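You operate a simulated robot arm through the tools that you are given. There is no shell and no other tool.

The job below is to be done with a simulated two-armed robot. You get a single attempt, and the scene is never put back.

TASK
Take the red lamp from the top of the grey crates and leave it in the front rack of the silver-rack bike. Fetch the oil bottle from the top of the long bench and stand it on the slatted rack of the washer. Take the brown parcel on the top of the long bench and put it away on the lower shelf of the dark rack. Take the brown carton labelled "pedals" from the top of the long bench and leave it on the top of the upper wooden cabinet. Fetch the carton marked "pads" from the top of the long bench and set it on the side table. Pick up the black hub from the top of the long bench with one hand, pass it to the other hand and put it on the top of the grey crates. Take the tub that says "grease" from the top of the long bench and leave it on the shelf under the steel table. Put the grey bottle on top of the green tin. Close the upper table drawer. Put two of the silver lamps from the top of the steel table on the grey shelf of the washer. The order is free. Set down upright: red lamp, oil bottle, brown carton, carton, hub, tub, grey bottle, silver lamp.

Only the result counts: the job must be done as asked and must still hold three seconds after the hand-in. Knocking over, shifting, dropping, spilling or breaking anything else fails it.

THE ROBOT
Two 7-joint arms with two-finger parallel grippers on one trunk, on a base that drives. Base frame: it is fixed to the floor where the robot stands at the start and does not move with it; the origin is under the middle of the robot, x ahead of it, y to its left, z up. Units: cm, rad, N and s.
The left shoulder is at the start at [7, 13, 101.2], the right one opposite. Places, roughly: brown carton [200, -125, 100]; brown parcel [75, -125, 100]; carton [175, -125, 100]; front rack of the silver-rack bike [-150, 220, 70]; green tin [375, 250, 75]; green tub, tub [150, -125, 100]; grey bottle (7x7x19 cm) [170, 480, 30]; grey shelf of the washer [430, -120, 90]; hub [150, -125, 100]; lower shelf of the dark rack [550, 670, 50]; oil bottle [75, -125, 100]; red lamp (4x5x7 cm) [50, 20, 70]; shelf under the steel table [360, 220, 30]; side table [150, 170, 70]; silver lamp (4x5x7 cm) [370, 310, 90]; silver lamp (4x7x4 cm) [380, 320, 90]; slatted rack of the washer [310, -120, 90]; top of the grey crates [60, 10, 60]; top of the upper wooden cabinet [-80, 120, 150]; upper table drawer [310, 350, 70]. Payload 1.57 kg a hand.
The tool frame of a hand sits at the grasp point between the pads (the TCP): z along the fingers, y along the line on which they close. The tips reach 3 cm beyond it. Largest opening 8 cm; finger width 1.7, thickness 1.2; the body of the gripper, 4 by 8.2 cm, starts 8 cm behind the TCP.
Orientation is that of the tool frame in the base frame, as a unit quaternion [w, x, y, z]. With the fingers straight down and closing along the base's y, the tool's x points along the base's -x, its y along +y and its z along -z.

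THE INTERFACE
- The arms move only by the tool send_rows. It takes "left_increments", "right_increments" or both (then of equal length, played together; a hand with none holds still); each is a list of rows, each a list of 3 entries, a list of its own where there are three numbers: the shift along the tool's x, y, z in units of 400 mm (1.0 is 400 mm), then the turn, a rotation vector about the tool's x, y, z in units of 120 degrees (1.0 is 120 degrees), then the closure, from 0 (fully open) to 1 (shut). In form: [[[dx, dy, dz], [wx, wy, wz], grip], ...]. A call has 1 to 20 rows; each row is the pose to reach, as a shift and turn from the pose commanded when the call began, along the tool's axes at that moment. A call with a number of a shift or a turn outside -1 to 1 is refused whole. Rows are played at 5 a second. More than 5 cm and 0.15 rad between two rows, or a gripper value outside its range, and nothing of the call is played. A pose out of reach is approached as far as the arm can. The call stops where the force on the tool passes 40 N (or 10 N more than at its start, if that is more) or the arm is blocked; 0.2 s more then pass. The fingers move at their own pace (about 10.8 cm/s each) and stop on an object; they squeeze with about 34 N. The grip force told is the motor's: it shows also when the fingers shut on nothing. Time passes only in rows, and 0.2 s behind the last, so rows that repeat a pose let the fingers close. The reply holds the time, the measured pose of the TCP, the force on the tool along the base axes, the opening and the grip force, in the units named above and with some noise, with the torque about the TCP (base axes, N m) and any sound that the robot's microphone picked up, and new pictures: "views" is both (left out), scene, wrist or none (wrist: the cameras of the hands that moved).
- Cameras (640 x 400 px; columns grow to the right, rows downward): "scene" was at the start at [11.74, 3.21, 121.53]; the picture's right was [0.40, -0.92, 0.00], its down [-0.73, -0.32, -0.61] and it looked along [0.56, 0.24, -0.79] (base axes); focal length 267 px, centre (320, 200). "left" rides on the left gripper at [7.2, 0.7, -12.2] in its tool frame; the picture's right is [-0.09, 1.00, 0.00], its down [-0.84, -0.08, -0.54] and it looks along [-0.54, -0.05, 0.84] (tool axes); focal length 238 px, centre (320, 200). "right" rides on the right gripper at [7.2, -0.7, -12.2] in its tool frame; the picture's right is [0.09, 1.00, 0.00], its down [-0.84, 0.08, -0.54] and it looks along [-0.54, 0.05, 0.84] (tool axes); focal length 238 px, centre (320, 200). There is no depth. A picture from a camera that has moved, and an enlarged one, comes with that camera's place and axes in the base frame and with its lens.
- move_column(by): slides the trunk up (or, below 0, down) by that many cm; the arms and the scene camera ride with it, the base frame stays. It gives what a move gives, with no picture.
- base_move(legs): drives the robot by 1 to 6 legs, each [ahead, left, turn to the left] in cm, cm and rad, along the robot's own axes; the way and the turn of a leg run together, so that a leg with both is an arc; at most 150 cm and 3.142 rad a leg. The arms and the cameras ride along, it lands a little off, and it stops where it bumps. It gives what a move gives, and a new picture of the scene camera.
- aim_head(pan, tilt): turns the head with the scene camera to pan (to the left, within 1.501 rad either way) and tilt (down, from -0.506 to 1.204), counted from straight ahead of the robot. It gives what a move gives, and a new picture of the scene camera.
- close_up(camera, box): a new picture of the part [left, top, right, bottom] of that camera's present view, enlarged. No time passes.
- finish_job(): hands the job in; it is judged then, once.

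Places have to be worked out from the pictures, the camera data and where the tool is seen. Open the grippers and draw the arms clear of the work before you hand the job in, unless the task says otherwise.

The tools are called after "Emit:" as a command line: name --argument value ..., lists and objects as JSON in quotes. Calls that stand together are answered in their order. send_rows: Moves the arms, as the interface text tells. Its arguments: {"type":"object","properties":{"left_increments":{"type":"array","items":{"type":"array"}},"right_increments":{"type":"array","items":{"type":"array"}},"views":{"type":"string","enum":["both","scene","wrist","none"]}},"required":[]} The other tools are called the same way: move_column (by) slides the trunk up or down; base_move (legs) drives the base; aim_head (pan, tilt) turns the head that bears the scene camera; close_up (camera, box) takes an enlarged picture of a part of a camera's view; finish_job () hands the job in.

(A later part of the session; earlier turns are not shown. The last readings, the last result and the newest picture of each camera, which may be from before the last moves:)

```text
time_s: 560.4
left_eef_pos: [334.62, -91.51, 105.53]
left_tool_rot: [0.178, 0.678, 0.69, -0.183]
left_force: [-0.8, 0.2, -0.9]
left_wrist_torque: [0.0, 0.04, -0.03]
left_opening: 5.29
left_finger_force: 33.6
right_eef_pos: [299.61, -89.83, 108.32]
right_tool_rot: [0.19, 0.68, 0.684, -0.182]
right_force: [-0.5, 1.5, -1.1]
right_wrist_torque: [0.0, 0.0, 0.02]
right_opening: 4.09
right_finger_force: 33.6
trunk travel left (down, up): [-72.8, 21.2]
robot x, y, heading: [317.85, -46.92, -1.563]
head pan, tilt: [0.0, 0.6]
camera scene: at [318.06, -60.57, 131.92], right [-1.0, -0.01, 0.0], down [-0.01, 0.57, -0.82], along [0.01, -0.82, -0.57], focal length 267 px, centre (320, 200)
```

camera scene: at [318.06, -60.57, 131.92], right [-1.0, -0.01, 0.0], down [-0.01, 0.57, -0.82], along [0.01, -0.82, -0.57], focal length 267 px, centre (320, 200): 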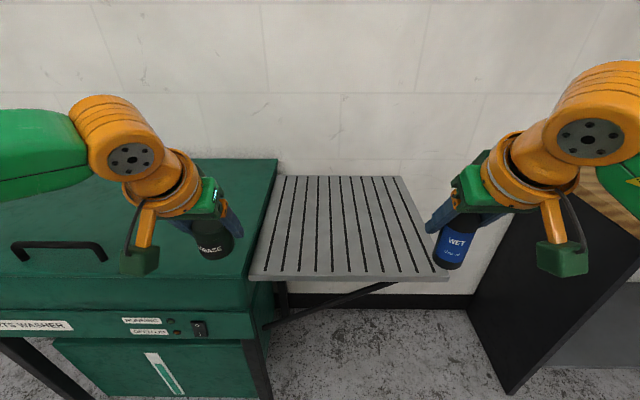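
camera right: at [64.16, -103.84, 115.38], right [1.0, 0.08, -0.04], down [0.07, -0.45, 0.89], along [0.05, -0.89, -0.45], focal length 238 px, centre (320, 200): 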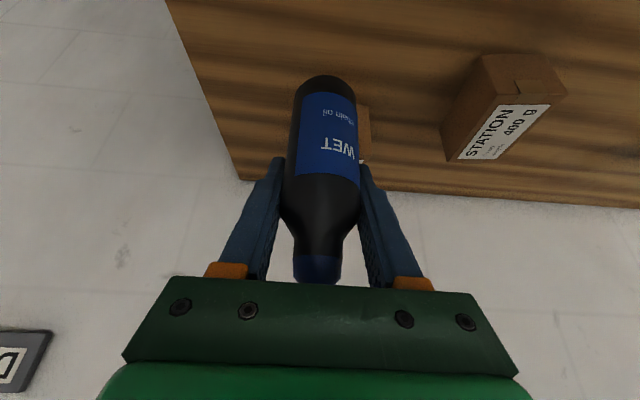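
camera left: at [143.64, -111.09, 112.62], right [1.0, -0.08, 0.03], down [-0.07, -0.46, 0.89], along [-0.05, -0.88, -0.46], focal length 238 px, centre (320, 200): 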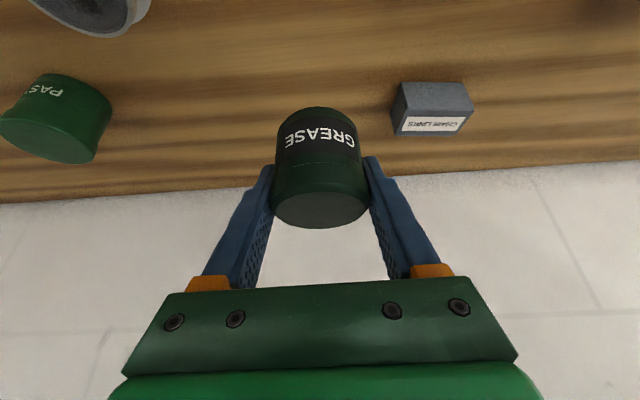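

The slatted rack is empty, x 293–332, y −97…−136, z≈89.5. I'll drive so the oil bottle is over (308, −110).

Emit:
base_move --legs '[[20.2, 8.4, -0.008]]'

Emit:
close_up --camera "right" --box '[0, 0, 640, 400]'

```text
time_s: 562.1
left_eef_pos: [343.02, -111.77, 105.7]
left_tool_rot: [0.179, 0.678, 0.689, -0.185]
left_force: [0.5, 0.0, -1.4]
left_wrist_torque: [-0.04, 0.0, -0.01]
left_opening: 5.28
left_finger_force: 34.5
right_eef_pos: [308.04, -109.88, 108.4]
right_tool_rot: [0.19, 0.681, 0.683, -0.183]
right_force: [-0.5, 0.7, -1.3]
right_wrist_torque: [-0.02, -0.02, 0.0]
right_opening: 4.12
right_finger_force: 33.9
trunk travel left (down, up): [-72.8, 21.2]
robot x, y, heading: [326.37, -67.17, -1.566]
head pan, tilt: [0.0, 0.6]
camera scene: at [326.64, -80.68, 131.94], right [-1.0, -0.01, 0.0], down [0.0, 0.56, -0.83], along [0.01, -0.83, -0.56], focal length 267 px, centre (320, 200)
```

scene: 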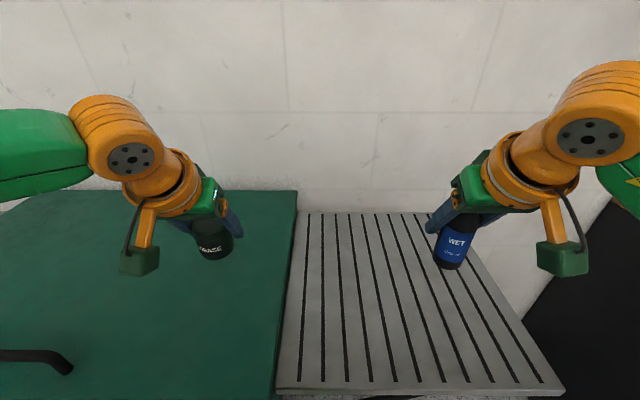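

```text
1.00 times, centred on (320, 200) of right (not enlarged: the box is as wide or as high as the picture)
camera zoom: at [307.25, -97.48, 115.36], right [1.0, 0.08, -0.04], down [0.07, -0.44, 0.89], along [0.06, -0.89, -0.45], focal length 238 px, centre (320, 200)
```

zoom: 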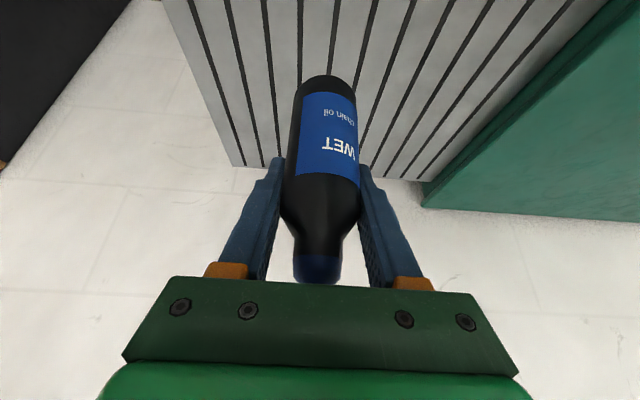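

Over the rack. I'll lower the bottle 11.5 cm, then creep to contact.

Emit:
send_rows --right_increments '[[[0.0506, 0, 0.0862], [0, 0, 0], 1], [[0.101, 0, 0.1724], [0, 0, 0], 1], [[0.1455, 0, 0.2478], [0, 0, 0], 1]]' --views "none"

Emit:
send_rows --right_increments '[[[0.0063, 0, 0.0108], [0, 0, 0], 1], [[0.0101, 0, 0.0172], [0, 0, 0], 1]]' --views "wrist"

```text
time_s: 562.9
left_eef_pos: [343.09, -112.01, 105.52]
left_tool_rot: [0.178, 0.679, 0.688, -0.184]
left_force: [0.4, -0.6, -1.2]
left_wrist_torque: [0.0, 0.02, -0.03]
left_opening: 5.26
left_finger_force: 33.5
right_eef_pos: [308.14, -110.27, 96.74]
right_tool_rot: [0.188, 0.682, 0.683, -0.182]
right_force: [0.7, 0.7, -1.4]
right_wrist_torque: [-0.02, 0.0, 0.03]
right_opening: 4.12
right_finger_force: 34.2
trunk travel left (down, up): [-72.8, 21.2]
robot x, y, heading: [326.49, -67.43, -1.566]
head pan, tilt: [0.0, 0.6]
```

```text
time_s: 563.5
left_eef_pos: [343.0, -112.03, 105.59]
left_tool_rot: [0.177, 0.679, 0.688, -0.184]
left_force: [0.0, -0.7, -0.5]
left_wrist_torque: [-0.01, -0.01, 0.01]
left_opening: 5.31
left_finger_force: 33.8
right_eef_pos: [308.29, -110.23, 95.98]
right_tool_rot: [0.19, 0.681, 0.683, -0.182]
right_force: [-0.2, 0.2, -0.9]
right_wrist_torque: [-0.01, 0.0, -0.02]
right_opening: 4.11
right_finger_force: 33.9
trunk travel left (down, up): [-72.8, 21.2]
robot x, y, heading: [326.37, -67.34, -1.568]
head pan, tilt: [0.0, 0.6]
camera right: at [307.42, -97.74, 102.95], right [1.0, 0.08, -0.04], down [0.07, -0.45, 0.89], along [0.06, -0.89, -0.45], focal length 238 px, centre (320, 200)
```

right: 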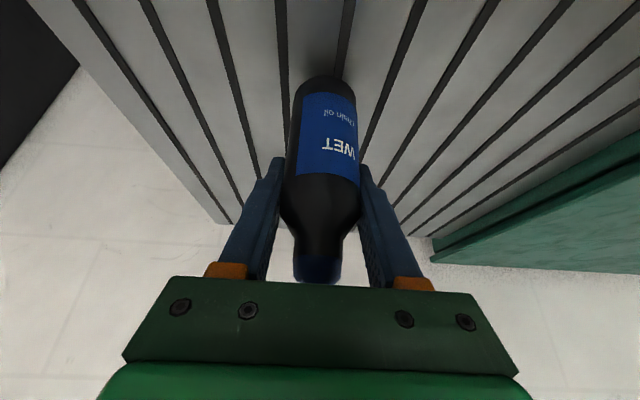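

Not touching yet at z=95.98; a few more small steps.

Emit:
send_rows --right_increments '[[[0.004, 0, 0.0065], [0, 0, 0], 1], [[0.0076, 0, 0.013], [0, 0, 0], 1]]' --views "none"

Emit:
send_rows --right_increments '[[[0.003, 0, 0.005], [0, 0, 0], 1], [[0.005, 0, 0.0086], [0, 0, 0], 1]]' --views "none"

```text
time_s: 564.1
left_eef_pos: [343.04, -111.81, 105.56]
left_tool_rot: [0.178, 0.679, 0.688, -0.185]
left_force: [0.3, 0.1, -1.3]
left_wrist_torque: [-0.03, 0.01, -0.01]
left_opening: 5.29
left_finger_force: 33.7
right_eef_pos: [308.25, -110.07, 95.41]
right_tool_rot: [0.189, 0.681, 0.684, -0.182]
right_force: [-0.1, -0.1, -1.3]
right_wrist_torque: [0.01, -0.01, 0.03]
right_opening: 4.12
right_finger_force: 34.3
trunk travel left (down, up): [-72.8, 21.2]
robot x, y, heading: [326.7, -67.03, -1.565]
head pan, tilt: [0.0, 0.6]
```

```text
time_s: 564.7
left_eef_pos: [343.13, -111.92, 105.62]
left_tool_rot: [0.177, 0.679, 0.688, -0.184]
left_force: [0.1, -0.3, -1.5]
left_wrist_torque: [-0.02, 0.02, -0.02]
left_opening: 5.29
left_finger_force: 34.2
right_eef_pos: [308.34, -110.12, 95.17]
right_tool_rot: [0.189, 0.681, 0.684, -0.182]
right_force: [-0.7, 0.1, -0.7]
right_wrist_torque: [0.01, -0.05, 0.01]
right_opening: 4.1
right_finger_force: 34.3
trunk travel left (down, up): [-72.8, 21.2]
robot x, y, heading: [326.84, -67.36, -1.568]
head pan, tilt: [0.0, 0.6]
```

Emit:
send_rows --right_increments '[[[0.004, 0, 0.0065], [0, 0, 0], 1], [[0.0063, 0, 0.0108], [0, 0, 0], 1]]' --views "none"

Emit:
close_up --camera "right" --box '[200, 0, 440, 240]'

```text
time_s: 565.3
left_eef_pos: [343.12, -111.74, 105.71]
left_tool_rot: [0.178, 0.678, 0.688, -0.186]
left_force: [0.6, 0.5, -1.2]
left_wrist_torque: [0.03, 0.03, 0.03]
left_opening: 5.29
left_finger_force: 34.0
right_eef_pos: [308.27, -109.95, 95.03]
right_tool_rot: [0.194, 0.68, 0.682, -0.185]
right_force: [-4.3, -8.6, 25.2]
right_wrist_torque: [0.03, 0.14, 0.14]
right_opening: 4.11
right_finger_force: 34.4
trunk travel left (down, up): [-72.8, 21.2]
robot x, y, heading: [326.68, -66.93, -1.562]
head pan, tilt: [0.0, 0.6]
```

```text
1.67 times, centred on (320, 120) of right
camera zoom: at [307.52, -97.49, 101.76], right [1.0, 0.08, -0.04], down [0.07, -0.44, 0.9], along [0.06, -0.9, -0.44], focal length 397 px, centre (320, 333)
```

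zoom: 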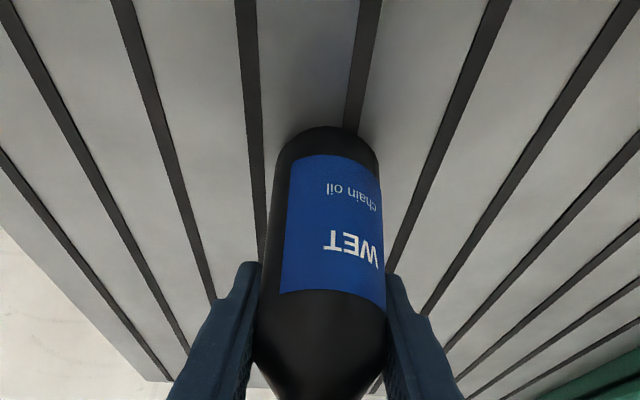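

Contact (26 N): the bottle stands on the slats. I'll open and withdraw along the fingers.

Emit:
send_rows --right_increments '[[[0, 0, 0], [0, 0, 0], 0.4], [[0, 0, 0], [0, 0, 0], 0.2], [[0, 0, 0], [0, 0, 0], 0], [[0, 0, 0], [0, 0, 0], 0]]' --views "wrist"

Emit:
send_rows --right_increments '[[[0, 0, -0.06], [0, 0, 0], 0], [[0, 0, -0.16], [0, 0, 0], 0], [[0, 0, -0.26], [0, 0, 0], 0], [[0, 0, -0.36], [0, 0, 0], 0]]' --views "both"

```text
time_s: 566.3
left_eef_pos: [343.25, -111.75, 105.8]
left_tool_rot: [0.178, 0.679, 0.688, -0.186]
left_force: [0.2, 0.9, -1.6]
left_wrist_torque: [0.03, -0.01, 0.01]
left_opening: 5.28
left_finger_force: 33.5
right_eef_pos: [308.25, -109.74, 94.71]
right_tool_rot: [0.19, 0.681, 0.683, -0.183]
right_force: [-0.1, 1.6, 8.8]
right_wrist_torque: [-0.04, -0.04, 0.01]
right_opening: 8.0
right_finger_force: 0.0
trunk travel left (down, up): [-72.8, 21.2]
robot x, y, heading: [327.16, -67.07, -1.565]
head pan, tilt: [0.0, 0.6]
camera right: at [307.51, -97.36, 101.62], right [1.0, 0.08, -0.04], down [0.07, -0.44, 0.89], along [0.06, -0.89, -0.45], focal length 238 px, centre (320, 200)
```

right: 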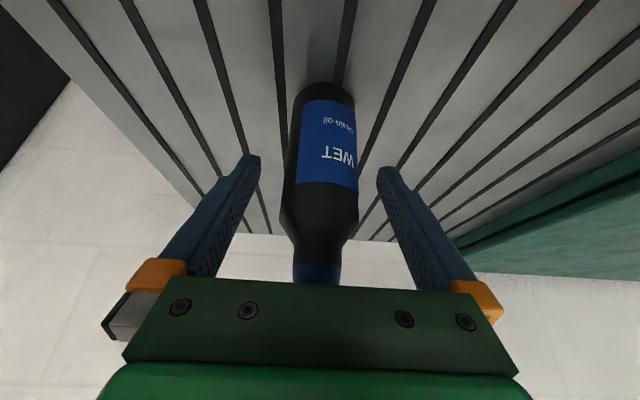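

```text
time_s: 567.3
left_eef_pos: [343.17, -111.81, 105.63]
left_tool_rot: [0.178, 0.679, 0.688, -0.186]
left_force: [0.0, 1.0, -0.6]
left_wrist_torque: [0.0, -0.05, 0.02]
left_opening: 5.3
left_finger_force: 33.4
right_eef_pos: [308.21, -102.88, 106.96]
right_tool_rot: [0.189, 0.681, 0.684, -0.182]
right_force: [-0.1, 0.5, 0.4]
right_wrist_torque: [0.03, 0.0, -0.03]
right_opening: 8.0
right_finger_force: 0.0
trunk travel left (down, up): [-72.8, 21.2]
robot x, y, heading: [326.7, -67.0, -1.566]
head pan, tilt: [0.0, 0.6]
camera scene: at [326.78, -80.78, 131.92], right [-1.0, -0.01, 0.0], down [0.0, 0.56, -0.83], along [0.0, -0.83, -0.56], focal length 267 px, centre (320, 200)
camera right: at [307.42, -90.4, 113.86], right [1.0, 0.09, -0.04], down [0.07, -0.45, 0.89], along [0.06, -0.89, -0.45], focal length 238 px, centre (320, 200)
```

scene: 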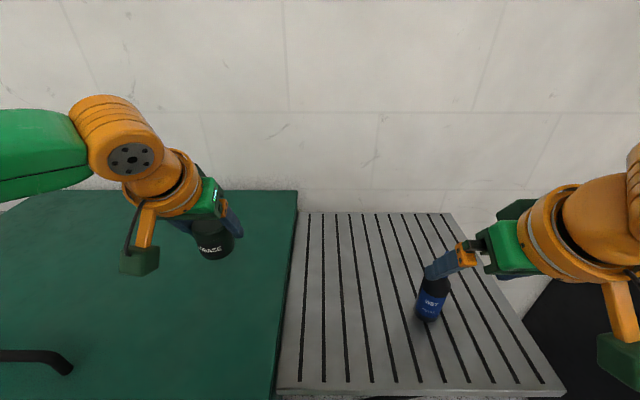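
right: 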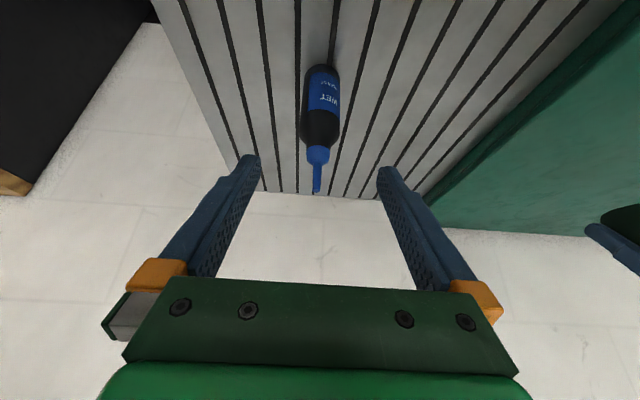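

The oil bottle stands upright on the slatted rack. I'll leave, face east and go to the west side of the steel table to find a free spot on its lower shelf for the grease.

Emit:
base_move --legs '[[-35, 0, 0], [0, 0, 1.566], [-66, 100, 0], [0, 145, 0]]'

Emit:
move_column --by -30

Emit:
aim_head --pan 0.0 --tilt 0.6

```text
time_s: 585.9
left_eef_pos: [304.85, 229.86, 105.63]
left_tool_rot: [0.256, -0.004, 0.967, -0.005]
left_force: [1.0, 0.2, -0.6]
left_wrist_torque: [0.0, 0.0, 0.03]
left_opening: 5.28
left_finger_force: 34.1
right_eef_pos: [295.5, 194.95, 106.82]
right_tool_rot: [0.263, 0.002, 0.965, 0.004]
right_force: [0.5, 0.0, -0.1]
right_wrist_torque: [-0.03, 0.0, 0.0]
right_opening: 8.03
right_finger_force: 0.1
trunk travel left (down, up): [-72.8, 21.2]
robot x, y, heading: [259.96, 213.82, -0.001]
head pan, tilt: [0.0, 0.6]
camera scene: at [273.71, 213.95, 131.92], right [0.0, -1.0, 0.0], down [-0.57, 0.0, -0.82], along [0.82, 0.0, -0.57], focal length 267 px, centre (320, 200)
```

scene: 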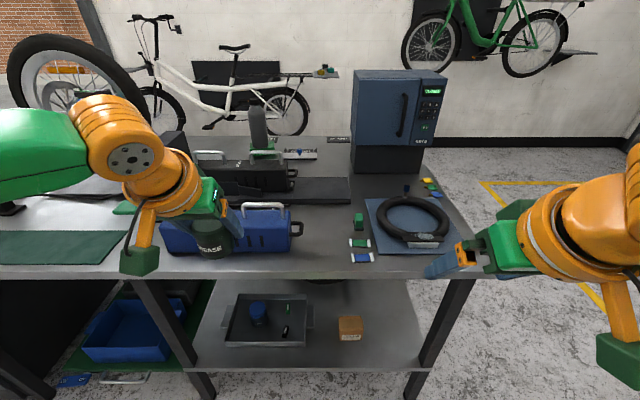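

```text
time_s: 588.9
left_eef_pos: [304.76, 229.88, 75.74]
left_tool_rot: [0.255, -0.003, 0.967, -0.006]
left_force: [0.2, -0.7, -0.8]
left_wrist_torque: [0.01, -0.04, -0.01]
left_opening: 5.28
left_finger_force: 33.9
right_eef_pos: [295.46, 194.93, 76.78]
right_tool_rot: [0.263, 0.002, 0.965, 0.004]
right_force: [0.6, -0.4, 0.6]
right_wrist_torque: [0.0, 0.0, -0.01]
right_opening: 7.99
right_finger_force: 0.0
trunk travel left (down, up): [-42.8, 51.2]
robot x, y, heading: [260.04, 214.03, -0.0]
head pan, tilt: [0.0, 0.6]
```

```text
time_s: 589.5
left_eef_pos: [304.81, 229.81, 75.65]
left_tool_rot: [0.255, -0.004, 0.967, -0.004]
left_force: [-1.0, -0.7, -1.6]
left_wrist_torque: [0.03, 0.01, 0.02]
left_opening: 5.29
left_finger_force: 33.9
right_eef_pos: [295.53, 195.08, 76.84]
right_tool_rot: [0.264, 0.002, 0.965, 0.003]
right_force: [-0.1, 0.2, -0.5]
right_wrist_torque: [0.02, 0.0, 0.0]
right_opening: 8.0
right_finger_force: 0.2
trunk travel left (down, up): [-42.8, 51.2]
robot x, y, heading: [259.73, 213.89, 0.0]
head pan, tilt: [0.0, 0.6]
camera scene: at [273.7, 213.98, 101.92], right [0.0, -1.0, 0.0], down [-0.57, 0.0, -0.82], along [0.82, 0.0, -0.57], focal length 267 px, centre (320, 200)
```

scene: 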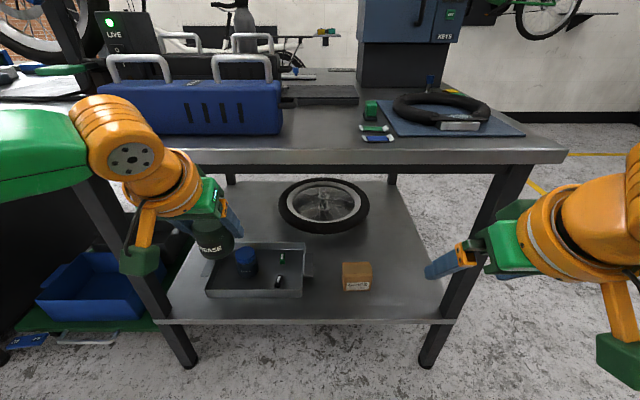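

The lower shelf (z≈28.5) has a free area between the GRIPS box and the right leg, around (333, 188). I'll back off, shift south, and lower the trunk so the arms fit below the table top.

Emit:
base_move --legs '[[-18, 0, 0], [0, -42, 0]]'

Emit:
move_column --by -40

Emit:
aim_head --pan 0.2 --tilt 0.45

```text
time_s: 593.2
left_eef_pos: [286.85, 188.63, 75.64]
left_tool_rot: [0.256, -0.007, 0.967, -0.004]
left_force: [0.0, 0.3, -1.0]
left_wrist_torque: [0.01, -0.01, -0.02]
left_opening: 5.29
left_finger_force: 34.2
right_eef_pos: [277.79, 153.88, 76.9]
right_tool_rot: [0.263, -0.002, 0.965, 0.005]
right_force: [0.0, -0.3, -0.7]
right_wrist_torque: [0.03, 0.01, -0.03]
right_opening: 7.99
right_finger_force: 0.0
trunk travel left (down, up): [-42.8, 51.2]
robot x, y, heading: [242.08, 171.86, 0.003]
head pan, tilt: [0.0, 0.6]
camera scene: at [255.8, 172.65, 101.92], right [0.01, -1.0, 0.0], down [-0.57, 0.0, -0.82], along [0.82, 0.0, -0.57], focal length 267 px, centre (320, 200)
```

scene: 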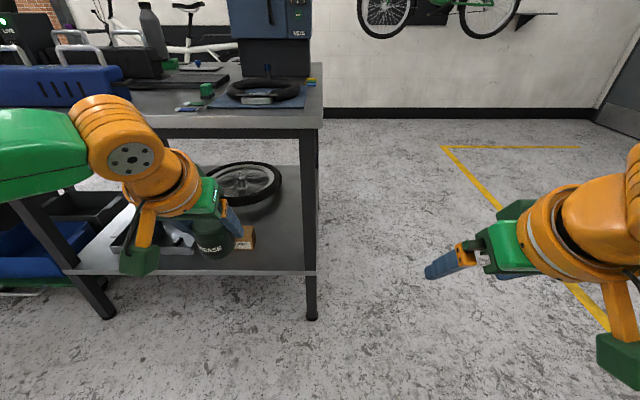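

```text
time_s: 597.0
left_eef_pos: [286.74, 188.68, 35.55]
left_tool_rot: [0.255, -0.007, 0.967, -0.004]
left_force: [0.4, 0.3, -0.5]
left_wrist_torque: [0.01, 0.01, 0.01]
left_opening: 5.32
left_finger_force: 33.9
right_eef_pos: [277.71, 153.96, 36.93]
right_tool_rot: [0.263, -0.002, 0.965, 0.005]
right_force: [0.0, -0.2, 0.8]
right_wrist_torque: [0.02, 0.01, -0.01]
right_opening: 8.01
right_finger_force: 0.0
trunk travel left (down, up): [-2.8, 91.2]
robot x, y, heading: [242.08, 172.21, 0.009]
head pan, tilt: [0.0, 0.6]
```

```text
time_s: 597.7
left_eef_pos: [286.73, 188.69, 35.61]
left_tool_rot: [0.255, -0.006, 0.967, -0.006]
left_force: [-0.2, 0.3, -1.8]
left_wrist_torque: [0.03, -0.02, 0.02]
left_opening: 5.29
left_finger_force: 34.0
right_eef_pos: [277.74, 153.78, 36.83]
right_tool_rot: [0.263, -0.001, 0.965, 0.004]
right_force: [0.5, 0.2, 0.2]
right_wrist_torque: [-0.02, 0.02, -0.02]
right_opening: 7.99
right_finger_force: 0.0
trunk travel left (down, up): [-2.8, 91.2]
robot x, y, heading: [242.3, 172.35, 0.0]
head pan, tilt: [0.201, 0.45]
camera scene: at [255.94, 174.5, 63.27], right [0.2, -0.98, 0.0], down [-0.43, -0.09, -0.9], along [0.88, 0.18, -0.44], focal length 267 px, centre (320, 200)
```

scene: 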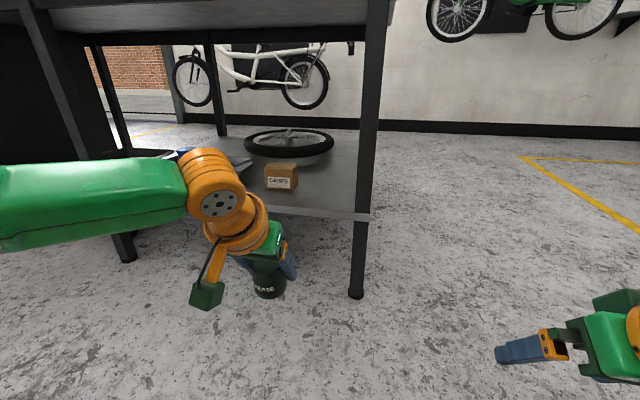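

The tub is in line with the free spot at 2.9 cm above shelf level. I'll drive in 30 cm and check.

Emit:
base_move --legs '[[30, 0, 0]]'

Emit:
close_up --camera "left" --box '[0, 0, 640, 400]'

```text
time_s: 599.8
left_eef_pos: [316.6, 188.86, 35.61]
left_tool_rot: [0.255, -0.006, 0.967, -0.005]
left_force: [-0.5, 0.3, -1.5]
left_wrist_torque: [0.01, 0.0, -0.03]
left_opening: 5.28
left_finger_force: 34.3
right_eef_pos: [307.79, 154.22, 36.97]
right_tool_rot: [0.264, -0.001, 0.965, 0.005]
right_force: [0.1, 1.0, 0.6]
right_wrist_torque: [0.0, -0.02, 0.04]
right_opening: 8.03
right_finger_force: 0.1
trunk travel left (down, up): [-2.8, 91.2]
robot x, y, heading: [271.82, 172.73, 0.008]
head pan, tilt: [0.201, 0.45]
camera scene: at [285.89, 174.72, 63.27], right [0.21, -0.98, 0.0], down [-0.43, -0.09, -0.9], along [0.88, 0.19, -0.44], focal length 267 px, centre (320, 200)
```

scene: 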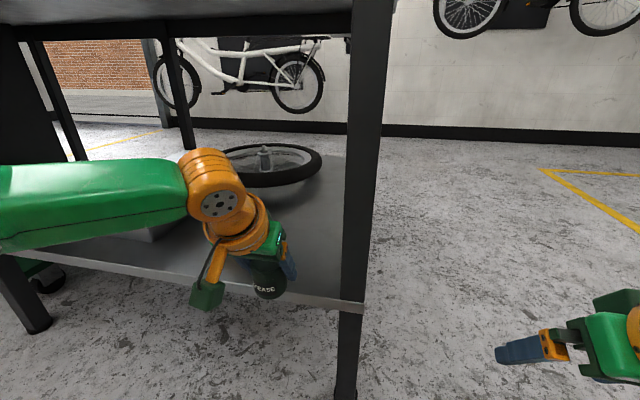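

```text
1.00 times, centred on (320, 200) of left (not enlarged: the box is as wide or as high as the picture)
camera zoom: at [304.25, 189.68, 42.58], right [0.07, 1.0, 0.03], down [0.46, -0.06, 0.89], along [0.89, -0.05, -0.46], focal length 238 px, centre (320, 200)
```

zoom: 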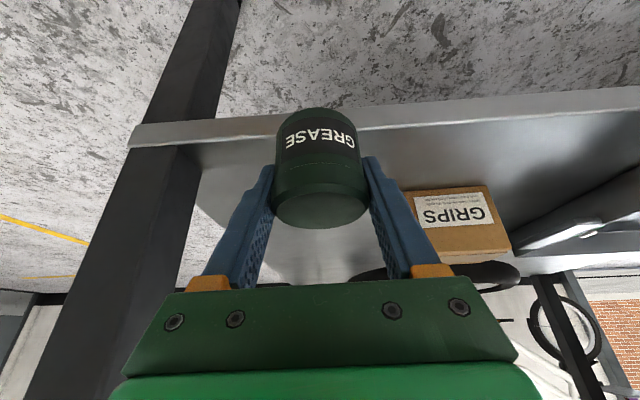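

Clear on both sides (GRIPS box starts at y≈198). I'll drive the remaining 14 cm.

Emit:
base_move --legs '[[14, -0.5, 0]]'

Emit:
send_rows --left_increments '[[[0.012, 0, 0.0218], [0, 0, 0], 1], [[0.0245, 0, 0.0435], [0, 0, 0], 1]]' --views "wrist"

```text
time_s: 601.1
left_eef_pos: [330.77, 188.55, 35.49]
left_tool_rot: [0.255, -0.006, 0.967, -0.005]
left_force: [-0.2, 0.6, -0.7]
left_wrist_torque: [0.0, 0.0, 0.0]
left_opening: 5.26
left_finger_force: 34.1
right_eef_pos: [321.81, 153.69, 36.93]
right_tool_rot: [0.264, -0.002, 0.965, 0.005]
right_force: [-0.9, 0.1, -1.0]
right_wrist_torque: [0.02, -0.01, 0.02]
right_opening: 7.98
right_finger_force: 0.1
trunk travel left (down, up): [-2.8, 91.2]
robot x, y, heading: [286.26, 172.03, 0.008]
head pan, tilt: [0.201, 0.45]
camera scene: at [300.04, 174.32, 63.27], right [0.21, -0.98, 0.0], down [-0.43, -0.09, -0.9], along [0.88, 0.18, -0.44], focal length 267 px, centre (320, 200)
```

scene: 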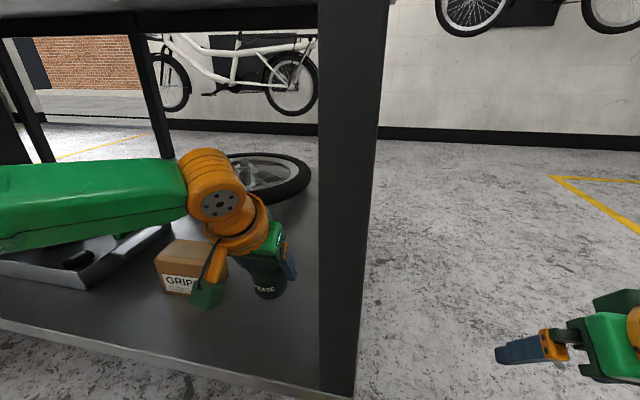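

```text
time_s: 601.7
left_eef_pos: [330.76, 188.6, 33.83]
left_tool_rot: [0.259, -0.007, 0.966, -0.004]
left_force: [2.4, 1.8, 12.5]
left_wrist_torque: [0.31, 0.19, -0.05]
left_opening: 5.31
left_finger_force: 33.9
right_eef_pos: [321.81, 153.61, 36.94]
right_tool_rot: [0.266, -0.002, 0.964, 0.006]
right_force: [-0.5, 0.1, -0.7]
right_wrist_torque: [-0.03, -0.01, -0.01]
right_opening: 8.0
right_finger_force: 0.1
trunk travel left (down, up): [-2.8, 91.2]
robot x, y, heading: [286.4, 172.21, 0.008]
head pan, tilt: [0.201, 0.45]
camera left: at [318.36, 189.18, 40.71], right [0.07, 1.0, 0.03], down [0.45, -0.06, 0.89], along [0.89, -0.05, -0.46], focal length 238 px, centre (320, 200)
```

left: 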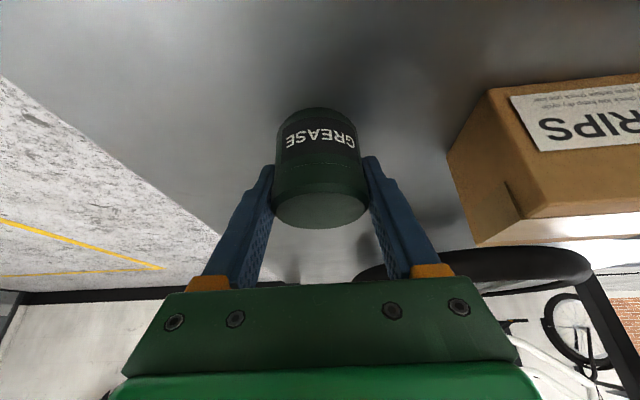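

Contact (13 N). The GRIPS box is close to the right finger, so I'll open only to about 6.5 cm and withdraw along the fingers.

Emit:
send_rows --left_increments '[[[0, 0, 0], [0, 0, 0], 0.28], [[0, 0, 0], [0, 0, 0], 0.19], [[0, 0, 0], [0, 0, 0], 0.19]]' --views "wrist"

Emit:
send_rows --left_increments '[[[0, 0, -0.04], [0, 0, 0], 0.19], [[0, 0, -0.1], [0, 0, 0], 0.19], [[0, 0, -0.16], [0, 0, 0], 0.19]]' --views "both"

```text
time_s: 602.5
left_eef_pos: [330.73, 188.55, 33.68]
left_tool_rot: [0.256, -0.006, 0.967, -0.005]
left_force: [-0.6, 0.1, -0.2]
left_wrist_torque: [0.0, 0.03, 0.05]
left_opening: 6.47
left_finger_force: 0.2
right_eef_pos: [321.8, 153.6, 36.87]
right_tool_rot: [0.263, -0.003, 0.965, 0.005]
right_force: [-0.4, -0.1, 0.2]
right_wrist_torque: [0.0, 0.02, 0.0]
right_opening: 8.04
right_finger_force: 0.0
trunk travel left (down, up): [-2.8, 91.2]
robot x, y, heading: [286.17, 172.19, 0.008]
head pan, tilt: [0.201, 0.45]
camera left: at [318.4, 189.21, 40.54], right [0.07, 1.0, 0.03], down [0.46, -0.06, 0.89], along [0.89, -0.05, -0.46], focal length 238 px, centre (320, 200)
```

left: 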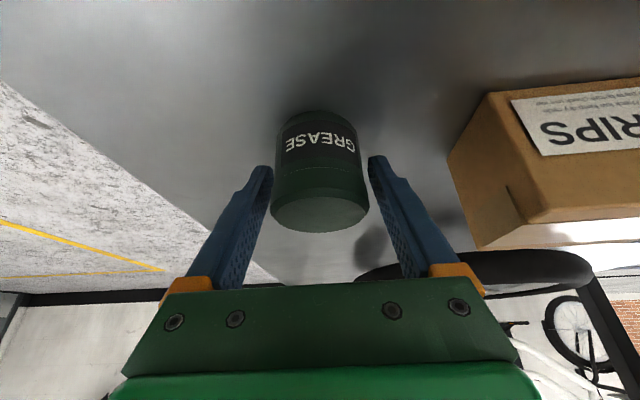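

```text
time_s: 603.3
left_eef_pos: [327.63, 188.55, 39.3]
left_tool_rot: [0.255, -0.007, 0.967, -0.005]
left_force: [0.1, -0.4, -0.1]
left_wrist_torque: [-0.01, -0.03, 0.01]
left_opening: 6.48
left_finger_force: 0.0
right_eef_pos: [321.85, 153.6, 36.86]
right_tool_rot: [0.263, -0.002, 0.965, 0.005]
right_force: [0.4, 0.5, -0.5]
right_wrist_torque: [-0.01, -0.04, 0.0]
right_opening: 7.99
right_finger_force: 0.1
trunk travel left (down, up): [-2.8, 91.2]
robot x, y, heading: [286.37, 171.97, 0.015]
head pan, tilt: [0.201, 0.45]
camera scene: at [300.03, 174.32, 63.28], right [0.21, -0.98, 0.0], down [-0.43, -0.09, -0.9], along [0.88, 0.18, -0.44], focal length 267 px, centre (320, 200)
camera left: at [315.23, 189.21, 46.17], right [0.07, 1.0, 0.03], down [0.46, -0.06, 0.89], along [0.89, -0.05, -0.46], focal length 238 px, centre (320, 200)
```

scene: 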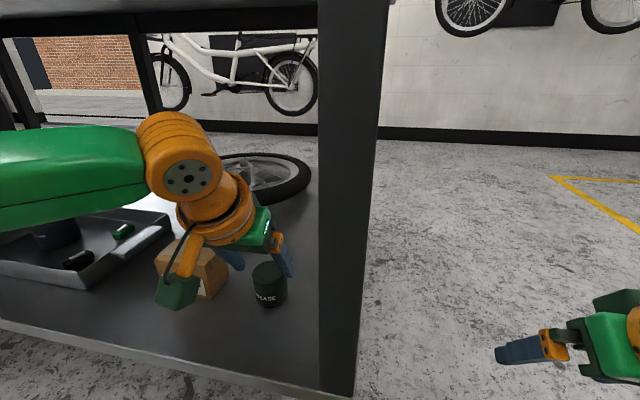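
left: 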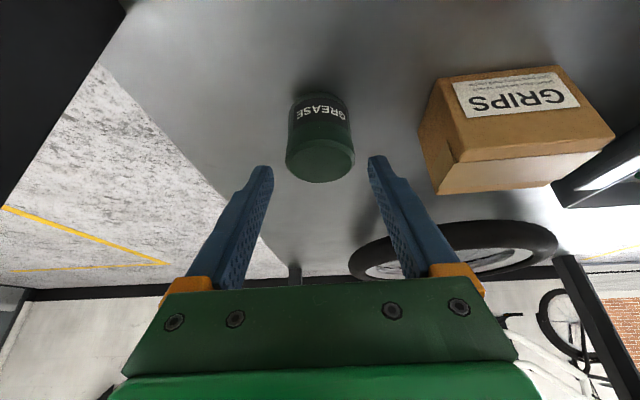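

The tub stands on the shelf, with the fingers above its lid. I'll drive straight back out and raise the trunk.

Emit:
base_move --legs '[[-45, 0, -0.01]]'

Emit:
move_column --by 40

Emit:
base_move --legs '[[0, 120, 0]]'

Emit:
aim_head --pan 0.4 --tilt 0.4

```text
time_s: 606.1
left_eef_pos: [282.23, 188.01, 39.24]
left_tool_rot: [0.255, 0.0, 0.967, -0.006]
left_force: [0.1, 0.3, 0.0]
left_wrist_torque: [0.01, -0.02, -0.03]
left_opening: 6.45
left_finger_force: 0.0
right_eef_pos: [276.0, 153.23, 36.88]
right_tool_rot: [0.264, 0.004, 0.965, 0.003]
right_force: [-1.2, -0.3, 0.1]
right_wrist_torque: [-0.03, 0.02, -0.02]
right_opening: 7.97
right_finger_force: 0.1
trunk travel left (down, up): [-2.8, 91.2]
robot x, y, heading: [240.3, 172.42, -0.01]
head pan, tilt: [0.201, 0.45]
camera scene: at [254.37, 174.14, 63.28], right [0.19, -0.98, 0.0], down [-0.43, -0.08, -0.9], along [0.88, 0.17, -0.44], focal length 267 px, centre (320, 200)
```

scene: 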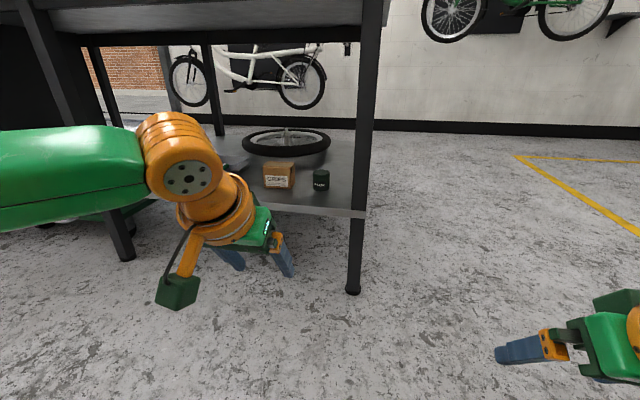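

```text
time_s: 609.9
left_eef_pos: [282.18, 187.98, 79.19]
left_tool_rot: [0.256, -0.001, 0.967, -0.006]
left_force: [0.3, -0.7, 0.1]
left_wrist_torque: [0.0, -0.02, 0.02]
left_opening: 6.49
left_finger_force: 0.1
right_eef_pos: [275.92, 153.16, 76.85]
right_tool_rot: [0.263, 0.004, 0.965, 0.004]
right_force: [0.0, 0.2, 0.4]
right_wrist_torque: [0.0, -0.01, 0.0]
right_opening: 7.98
right_finger_force: 0.0
trunk travel left (down, up): [-42.8, 51.2]
robot x, y, heading: [240.32, 172.19, -0.006]
head pan, tilt: [0.201, 0.45]
```

```text
time_s: 615.9
left_eef_pos: [283.08, 306.87, 79.19]
left_tool_rot: [0.257, 0.002, 0.966, -0.007]
left_force: [-0.2, -0.4, -0.1]
left_wrist_torque: [-0.02, -0.04, 0.0]
left_opening: 6.49
left_finger_force: 0.1
right_eef_pos: [276.89, 272.22, 76.8]
right_tool_rot: [0.264, 0.006, 0.965, 0.003]
right_force: [0.5, -0.2, 0.1]
right_wrist_torque: [-0.02, -0.03, 0.0]
right_opening: 8.02
right_finger_force: 0.0
trunk travel left (down, up): [-42.8, 51.2]
robot x, y, heading: [241.29, 291.55, -0.01]
head pan, tilt: [0.201, 0.45]
camera scene: at [255.4, 293.25, 103.28], right [0.19, -0.98, 0.0], down [-0.43, -0.08, -0.9], along [0.88, 0.17, -0.44], focal length 267 px, centre (320, 200)
```

scene: 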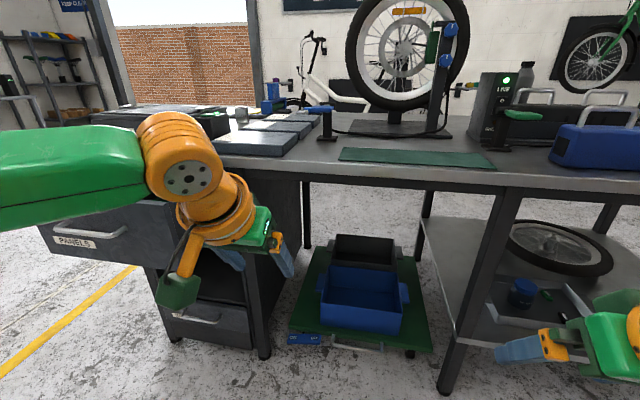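

```text
time_s: 616.7
left_eef_pos: [283.26, 306.95, 79.18]
left_tool_rot: [0.256, 0.002, 0.967, -0.007]
left_force: [0.0, 0.0, -0.4]
left_wrist_torque: [0.0, -0.02, -0.03]
left_opening: 6.48
left_finger_force: 0.0
right_eef_pos: [276.9, 272.17, 76.84]
right_tool_rot: [0.263, 0.006, 0.965, 0.003]
right_force: [0.3, 0.8, 0.6]
right_wrist_torque: [-0.01, 0.03, 0.03]
right_opening: 8.02
right_finger_force: 0.0
trunk travel left (down, up): [-42.8, 51.2]
robot x, y, heading: [241.26, 291.22, -0.006]
head pan, tilt: [0.4, 0.4]
camera scene: at [254.95, 295.01, 103.74], right [0.38, -0.93, 0.0], down [-0.36, -0.15, -0.92], along [0.85, 0.35, -0.39], focal length 267 px, centre (320, 200)
```

scene: 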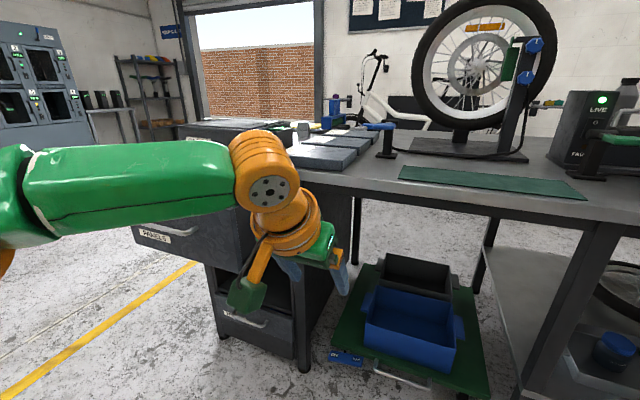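

Grease delivered. Now the open upper drawer: I'll move to face it squarely and get the left arm out of the view.

Emit:
base_move --legs '[[-30, 45, 0.008]]'

Emit:
aim_head --pan 0.05 --tilt 0.35

Emit:
close_up --camera "scene" --box '[180, 100, 460, 300]'

```text
time_s: 619.8
left_eef_pos: [254.24, 352.41, 79.21]
left_tool_rot: [0.256, 0.004, 0.967, -0.008]
left_force: [0.3, -0.9, -0.5]
left_wrist_torque: [0.01, -0.01, 0.03]
left_opening: 6.45
left_finger_force: 0.1
right_eef_pos: [247.76, 317.58, 76.96]
right_tool_rot: [0.263, 0.01, 0.965, 0.002]
right_force: [-0.3, -0.9, -0.2]
right_wrist_torque: [-0.02, 0.0, -0.03]
right_opening: 7.99
right_finger_force: 0.0
trunk travel left (down, up): [-42.8, 51.2]
robot x, y, heading: [212.54, 337.16, -0.016]
head pan, tilt: [0.4, 0.4]
camera scene: at [225.98, 340.6, 103.75], right [0.37, -0.93, 0.0], down [-0.36, -0.15, -0.92], along [0.85, 0.34, -0.39], focal length 267 px, centre (320, 200)
```

scene: 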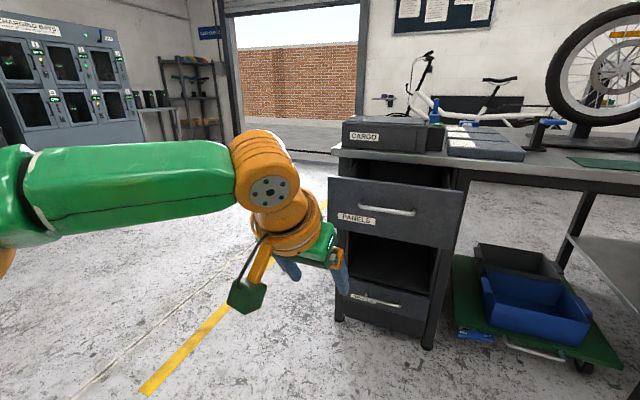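

```text
time_s: 620.6
left_eef_pos: [254.43, 352.46, 79.32]
left_tool_rot: [0.256, 0.004, 0.967, -0.007]
left_force: [-0.8, -0.2, 0.0]
left_wrist_torque: [0.03, -0.05, -0.01]
left_opening: 6.5
left_finger_force: 0.0
right_eef_pos: [247.82, 317.57, 76.82]
right_tool_rot: [0.264, 0.009, 0.965, 0.002]
right_force: [0.3, -0.5, 0.3]
right_wrist_torque: [0.0, -0.01, 0.02]
right_opening: 8.02
right_finger_force: 0.0
trunk travel left (down, up): [-42.8, 51.2]
robot x, y, heading: [212.55, 336.99, -0.018]
head pan, tilt: [0.051, 0.351]
camera scene: at [226.7, 337.45, 104.2], right [0.03, -1.0, 0.0], down [-0.34, -0.01, -0.94], along [0.94, 0.03, -0.34], focal length 267 px, centre (320, 200)
```

scene: 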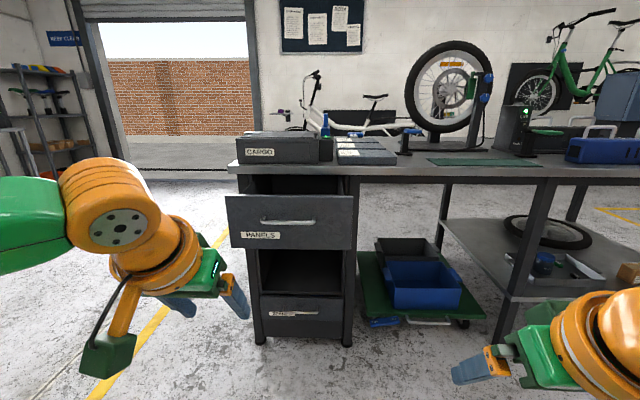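

```text
2.00 times, centred on (320, 200) of scene
camera zoom: at [226.7, 337.45, 104.2], right [0.03, -1.0, 0.0], down [-0.34, -0.01, -0.94], along [0.94, 0.03, -0.34], focal length 534 px, centre (320, 200)
```

zoom: 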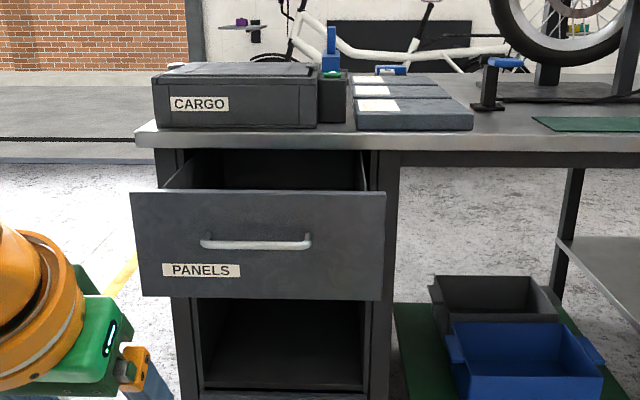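

The upper drawer (PANELS) front is at x≈297, y 331–367, z 62–79, with its handle at z≈72. I'll make a fist with the left hand pointing forward to push it below the handle.

Emit:
send_rows --left_increments '[[[-0.0438, 0.0075, 0.0648], [0, -0.0561, 0], 1], [[-0.0876, 0.015, 0.1296], [0, -0.1122, 0], 1], [[-0.1314, 0.0225, 0.1944], [0, -0.1683, 0], 1], [[-0.164, 0.028, 0.243], [0, -0.2244, 0], 1], [[-0.186, 0.032, 0.2754], [0, -0.2805, 0], 1], [[-0.2015, 0.0345, 0.298], [0, -0.3366, 0], 1], [[-0.21, 0.036, 0.311], [0, -0.3927, 0], 1], [[-0.219, 0.0375, 0.324], [0, -0.4488, 0], 1], [[-0.219, 0.0375, 0.324], [0, -0.505, 0], 1]]' --views "none"

Emit:
move_column --by -5

Emit:
aim_head --pan 0.25 --tilt 0.45

```text
time_s: 622.6
left_eef_pos: [268.42, 353.46, 72.08]
left_tool_rot: [0.709, 0.0, 0.705, -0.01]
left_force: [0.2, -1.1, 0.8]
left_wrist_torque: [0.02, 0.01, 0.01]
left_opening: 0.0
left_finger_force: 21.7
right_eef_pos: [247.82, 317.76, 76.94]
right_tool_rot: [0.264, 0.009, 0.965, 0.002]
right_force: [0.0, 0.2, -0.2]
right_wrist_torque: [0.03, -0.05, 0.0]
right_opening: 8.0
right_finger_force: 0.0
trunk travel left (down, up): [-42.8, 51.2]
robot x, y, heading: [212.6, 336.98, -0.014]
head pan, tilt: [0.051, 0.351]
```

```text
time_s: 623.5
left_eef_pos: [268.42, 353.49, 67.09]
left_tool_rot: [0.709, -0.001, 0.706, -0.008]
left_force: [0.1, -0.1, -0.5]
left_wrist_torque: [-0.03, 0.01, 0.03]
left_opening: 0.01
left_finger_force: 21.5
right_eef_pos: [247.77, 317.72, 71.92]
right_tool_rot: [0.263, 0.009, 0.965, 0.002]
right_force: [0.1, -0.6, -0.4]
right_wrist_torque: [0.02, 0.01, 0.02]
right_opening: 8.02
right_finger_force: 0.2
trunk travel left (down, up): [-37.8, 56.2]
robot x, y, heading: [212.74, 337.1, -0.012]
head pan, tilt: [0.051, 0.351]
```

```text
time_s: 624.3
left_eef_pos: [268.35, 353.55, 67.21]
left_tool_rot: [0.709, -0.001, 0.705, -0.009]
left_force: [0.3, 0.2, 0.3]
left_wrist_torque: [0.01, -0.04, -0.05]
left_opening: 0.0
left_finger_force: 21.5
right_eef_pos: [247.86, 317.63, 71.77]
right_tool_rot: [0.264, 0.01, 0.965, 0.002]
right_force: [-0.4, 0.4, 0.3]
right_wrist_torque: [0.0, 0.03, 0.0]
right_opening: 8.0
right_finger_force: 0.0
trunk travel left (down, up): [-37.8, 56.2]
robot x, y, heading: [212.48, 336.88, -0.017]
head pan, tilt: [0.25, 0.45]
camera scene: at [226.35, 339.23, 98.28], right [0.23, -0.97, 0.0], down [-0.42, -0.1, -0.9], along [0.88, 0.21, -0.44], focal length 267 px, centre (320, 200)
```

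scene: 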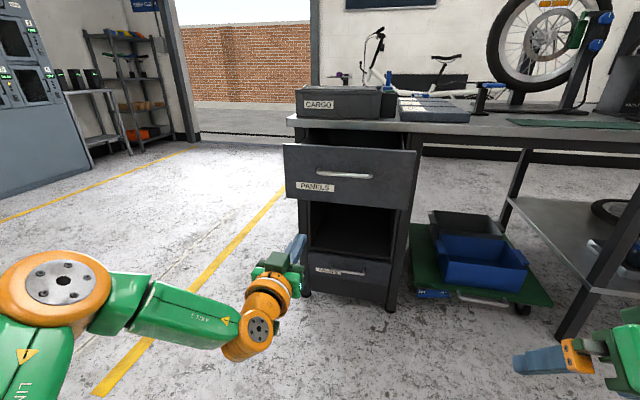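

The fist is lined up with the drawer's lower front. I'll raise it 1.2 cm and drive up to just short of contact.

Emit:
move_column --by 1.2

Emit:
base_move --legs '[[21, 0, 0.014]]'

Emit:
close_up --camera "scene" --box '[220, 120, 460, 300]'

```text
time_s: 624.9
left_eef_pos: [268.34, 353.72, 68.39]
left_tool_rot: [0.709, 0.0, 0.706, -0.009]
left_force: [-0.3, 0.4, 0.2]
left_wrist_torque: [0.01, 0.0, -0.01]
left_opening: 0.01
left_finger_force: 21.4
right_eef_pos: [247.86, 317.62, 73.06]
right_tool_rot: [0.264, 0.01, 0.965, 0.001]
right_force: [0.3, 0.4, -0.2]
right_wrist_torque: [-0.01, 0.02, 0.0]
right_opening: 7.99
right_finger_force: 0.0
trunk travel left (down, up): [-39.0, 55.0]
robot x, y, heading: [212.68, 337.09, -0.015]
head pan, tilt: [0.25, 0.45]
```

```text
time_s: 626.5
left_eef_pos: [289.11, 353.61, 68.28]
left_tool_rot: [0.709, -0.002, 0.706, -0.008]
left_force: [-0.1, -0.4, -0.2]
left_wrist_torque: [0.01, -0.01, -0.02]
left_opening: 0.0
left_finger_force: 21.2
right_eef_pos: [268.63, 317.56, 73.01]
right_tool_rot: [0.263, 0.006, 0.965, 0.003]
right_force: [0.2, -0.1, 0.1]
right_wrist_torque: [0.02, 0.04, 0.02]
right_opening: 7.99
right_finger_force: 0.0
trunk travel left (down, up): [-39.0, 55.0]
robot x, y, heading: [233.39, 336.47, -0.01]
head pan, tilt: [0.25, 0.45]
camera scene: at [247.11, 339.03, 99.47], right [0.24, -0.97, 0.0], down [-0.42, -0.1, -0.9], along [0.87, 0.21, -0.44], focal length 267 px, centre (320, 200)
```

scene: 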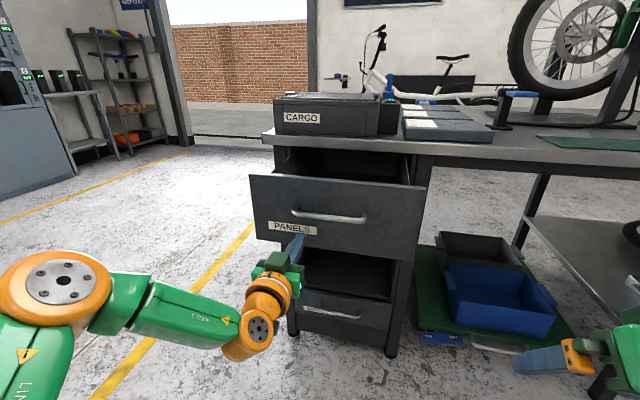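

```text
2.22 times, centred on (340, 210) of scene
camera zoom: at [247.11, 339.03, 99.47], right [0.24, -0.97, 0.0], down [-0.42, -0.1, -0.9], along [0.87, 0.21, -0.44], focal length 594 px, centre (276, 178)
```

zoom: 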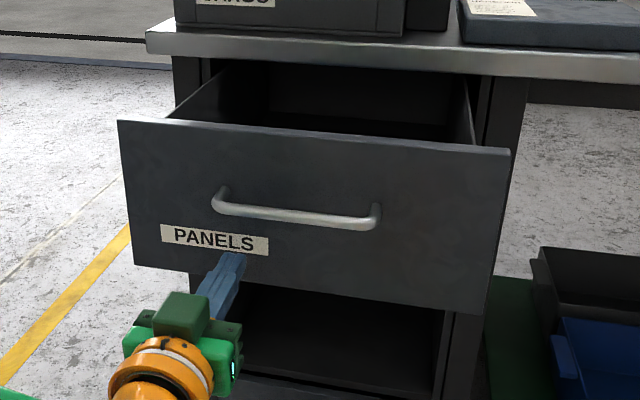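

The fist is just in front of the drawer's lower panel. I'll push forward in steps, watching the force.

Emit:
base_move --legs '[[8, 0, 0]]'

Emit:
base_move --legs '[[8, 0, 0]]'

```text
time_s: 627.6
left_eef_pos: [297.22, 353.62, 68.27]
left_tool_rot: [0.708, -0.002, 0.706, -0.006]
left_force: [0.1, 0.9, -0.1]
left_wrist_torque: [0.02, -0.04, -0.02]
left_opening: 0.0
left_finger_force: 21.3
right_eef_pos: [276.83, 317.48, 73.04]
right_tool_rot: [0.263, 0.005, 0.965, 0.004]
right_force: [0.8, -0.5, -0.2]
right_wrist_torque: [0.0, 0.02, -0.02]
right_opening: 8.01
right_finger_force: 0.1
trunk travel left (down, up): [-39.0, 55.0]
robot x, y, heading: [241.68, 336.62, -0.008]
head pan, tilt: [0.25, 0.45]
camera scene: at [255.24, 338.98, 99.47], right [0.24, -0.97, 0.0], down [-0.42, -0.1, -0.9], along [0.87, 0.21, -0.44], focal length 267 px, centre (320, 200)
```

scene: 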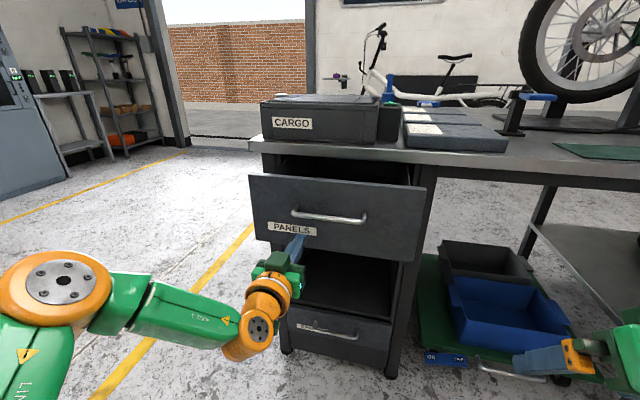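

```text
time_s: 628.6
left_eef_pos: [305.1, 353.64, 68.27]
left_tool_rot: [0.708, -0.004, 0.706, -0.005]
left_force: [0.2, 0.3, -0.3]
left_wrist_torque: [-0.01, 0.03, 0.01]
left_opening: 0.0
left_finger_force: 20.7
right_eef_pos: [284.81, 317.64, 73.15]
right_tool_rot: [0.263, 0.004, 0.965, 0.004]
right_force: [-0.2, 0.7, -0.9]
right_wrist_torque: [0.02, 0.02, 0.01]
right_opening: 8.0
right_finger_force: 0.0
trunk travel left (down, up): [-39.0, 55.0]
robot x, y, heading: [249.65, 336.54, -0.006]
head pan, tilt: [0.25, 0.45]
camera scene: at [263.19, 338.93, 99.47], right [0.24, -0.97, 0.0], down [-0.42, -0.1, -0.9], along [0.87, 0.22, -0.44], focal length 267 px, centre (320, 200)
```

scene: 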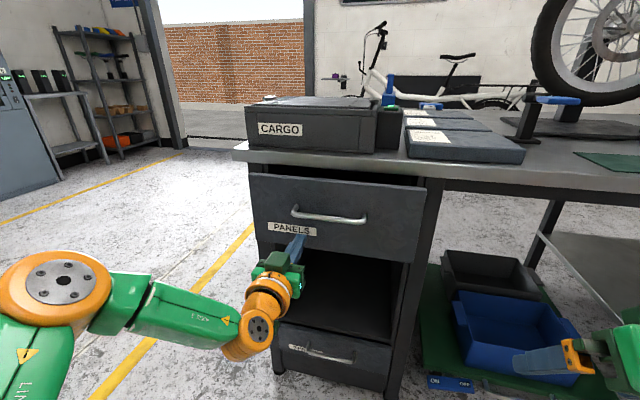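

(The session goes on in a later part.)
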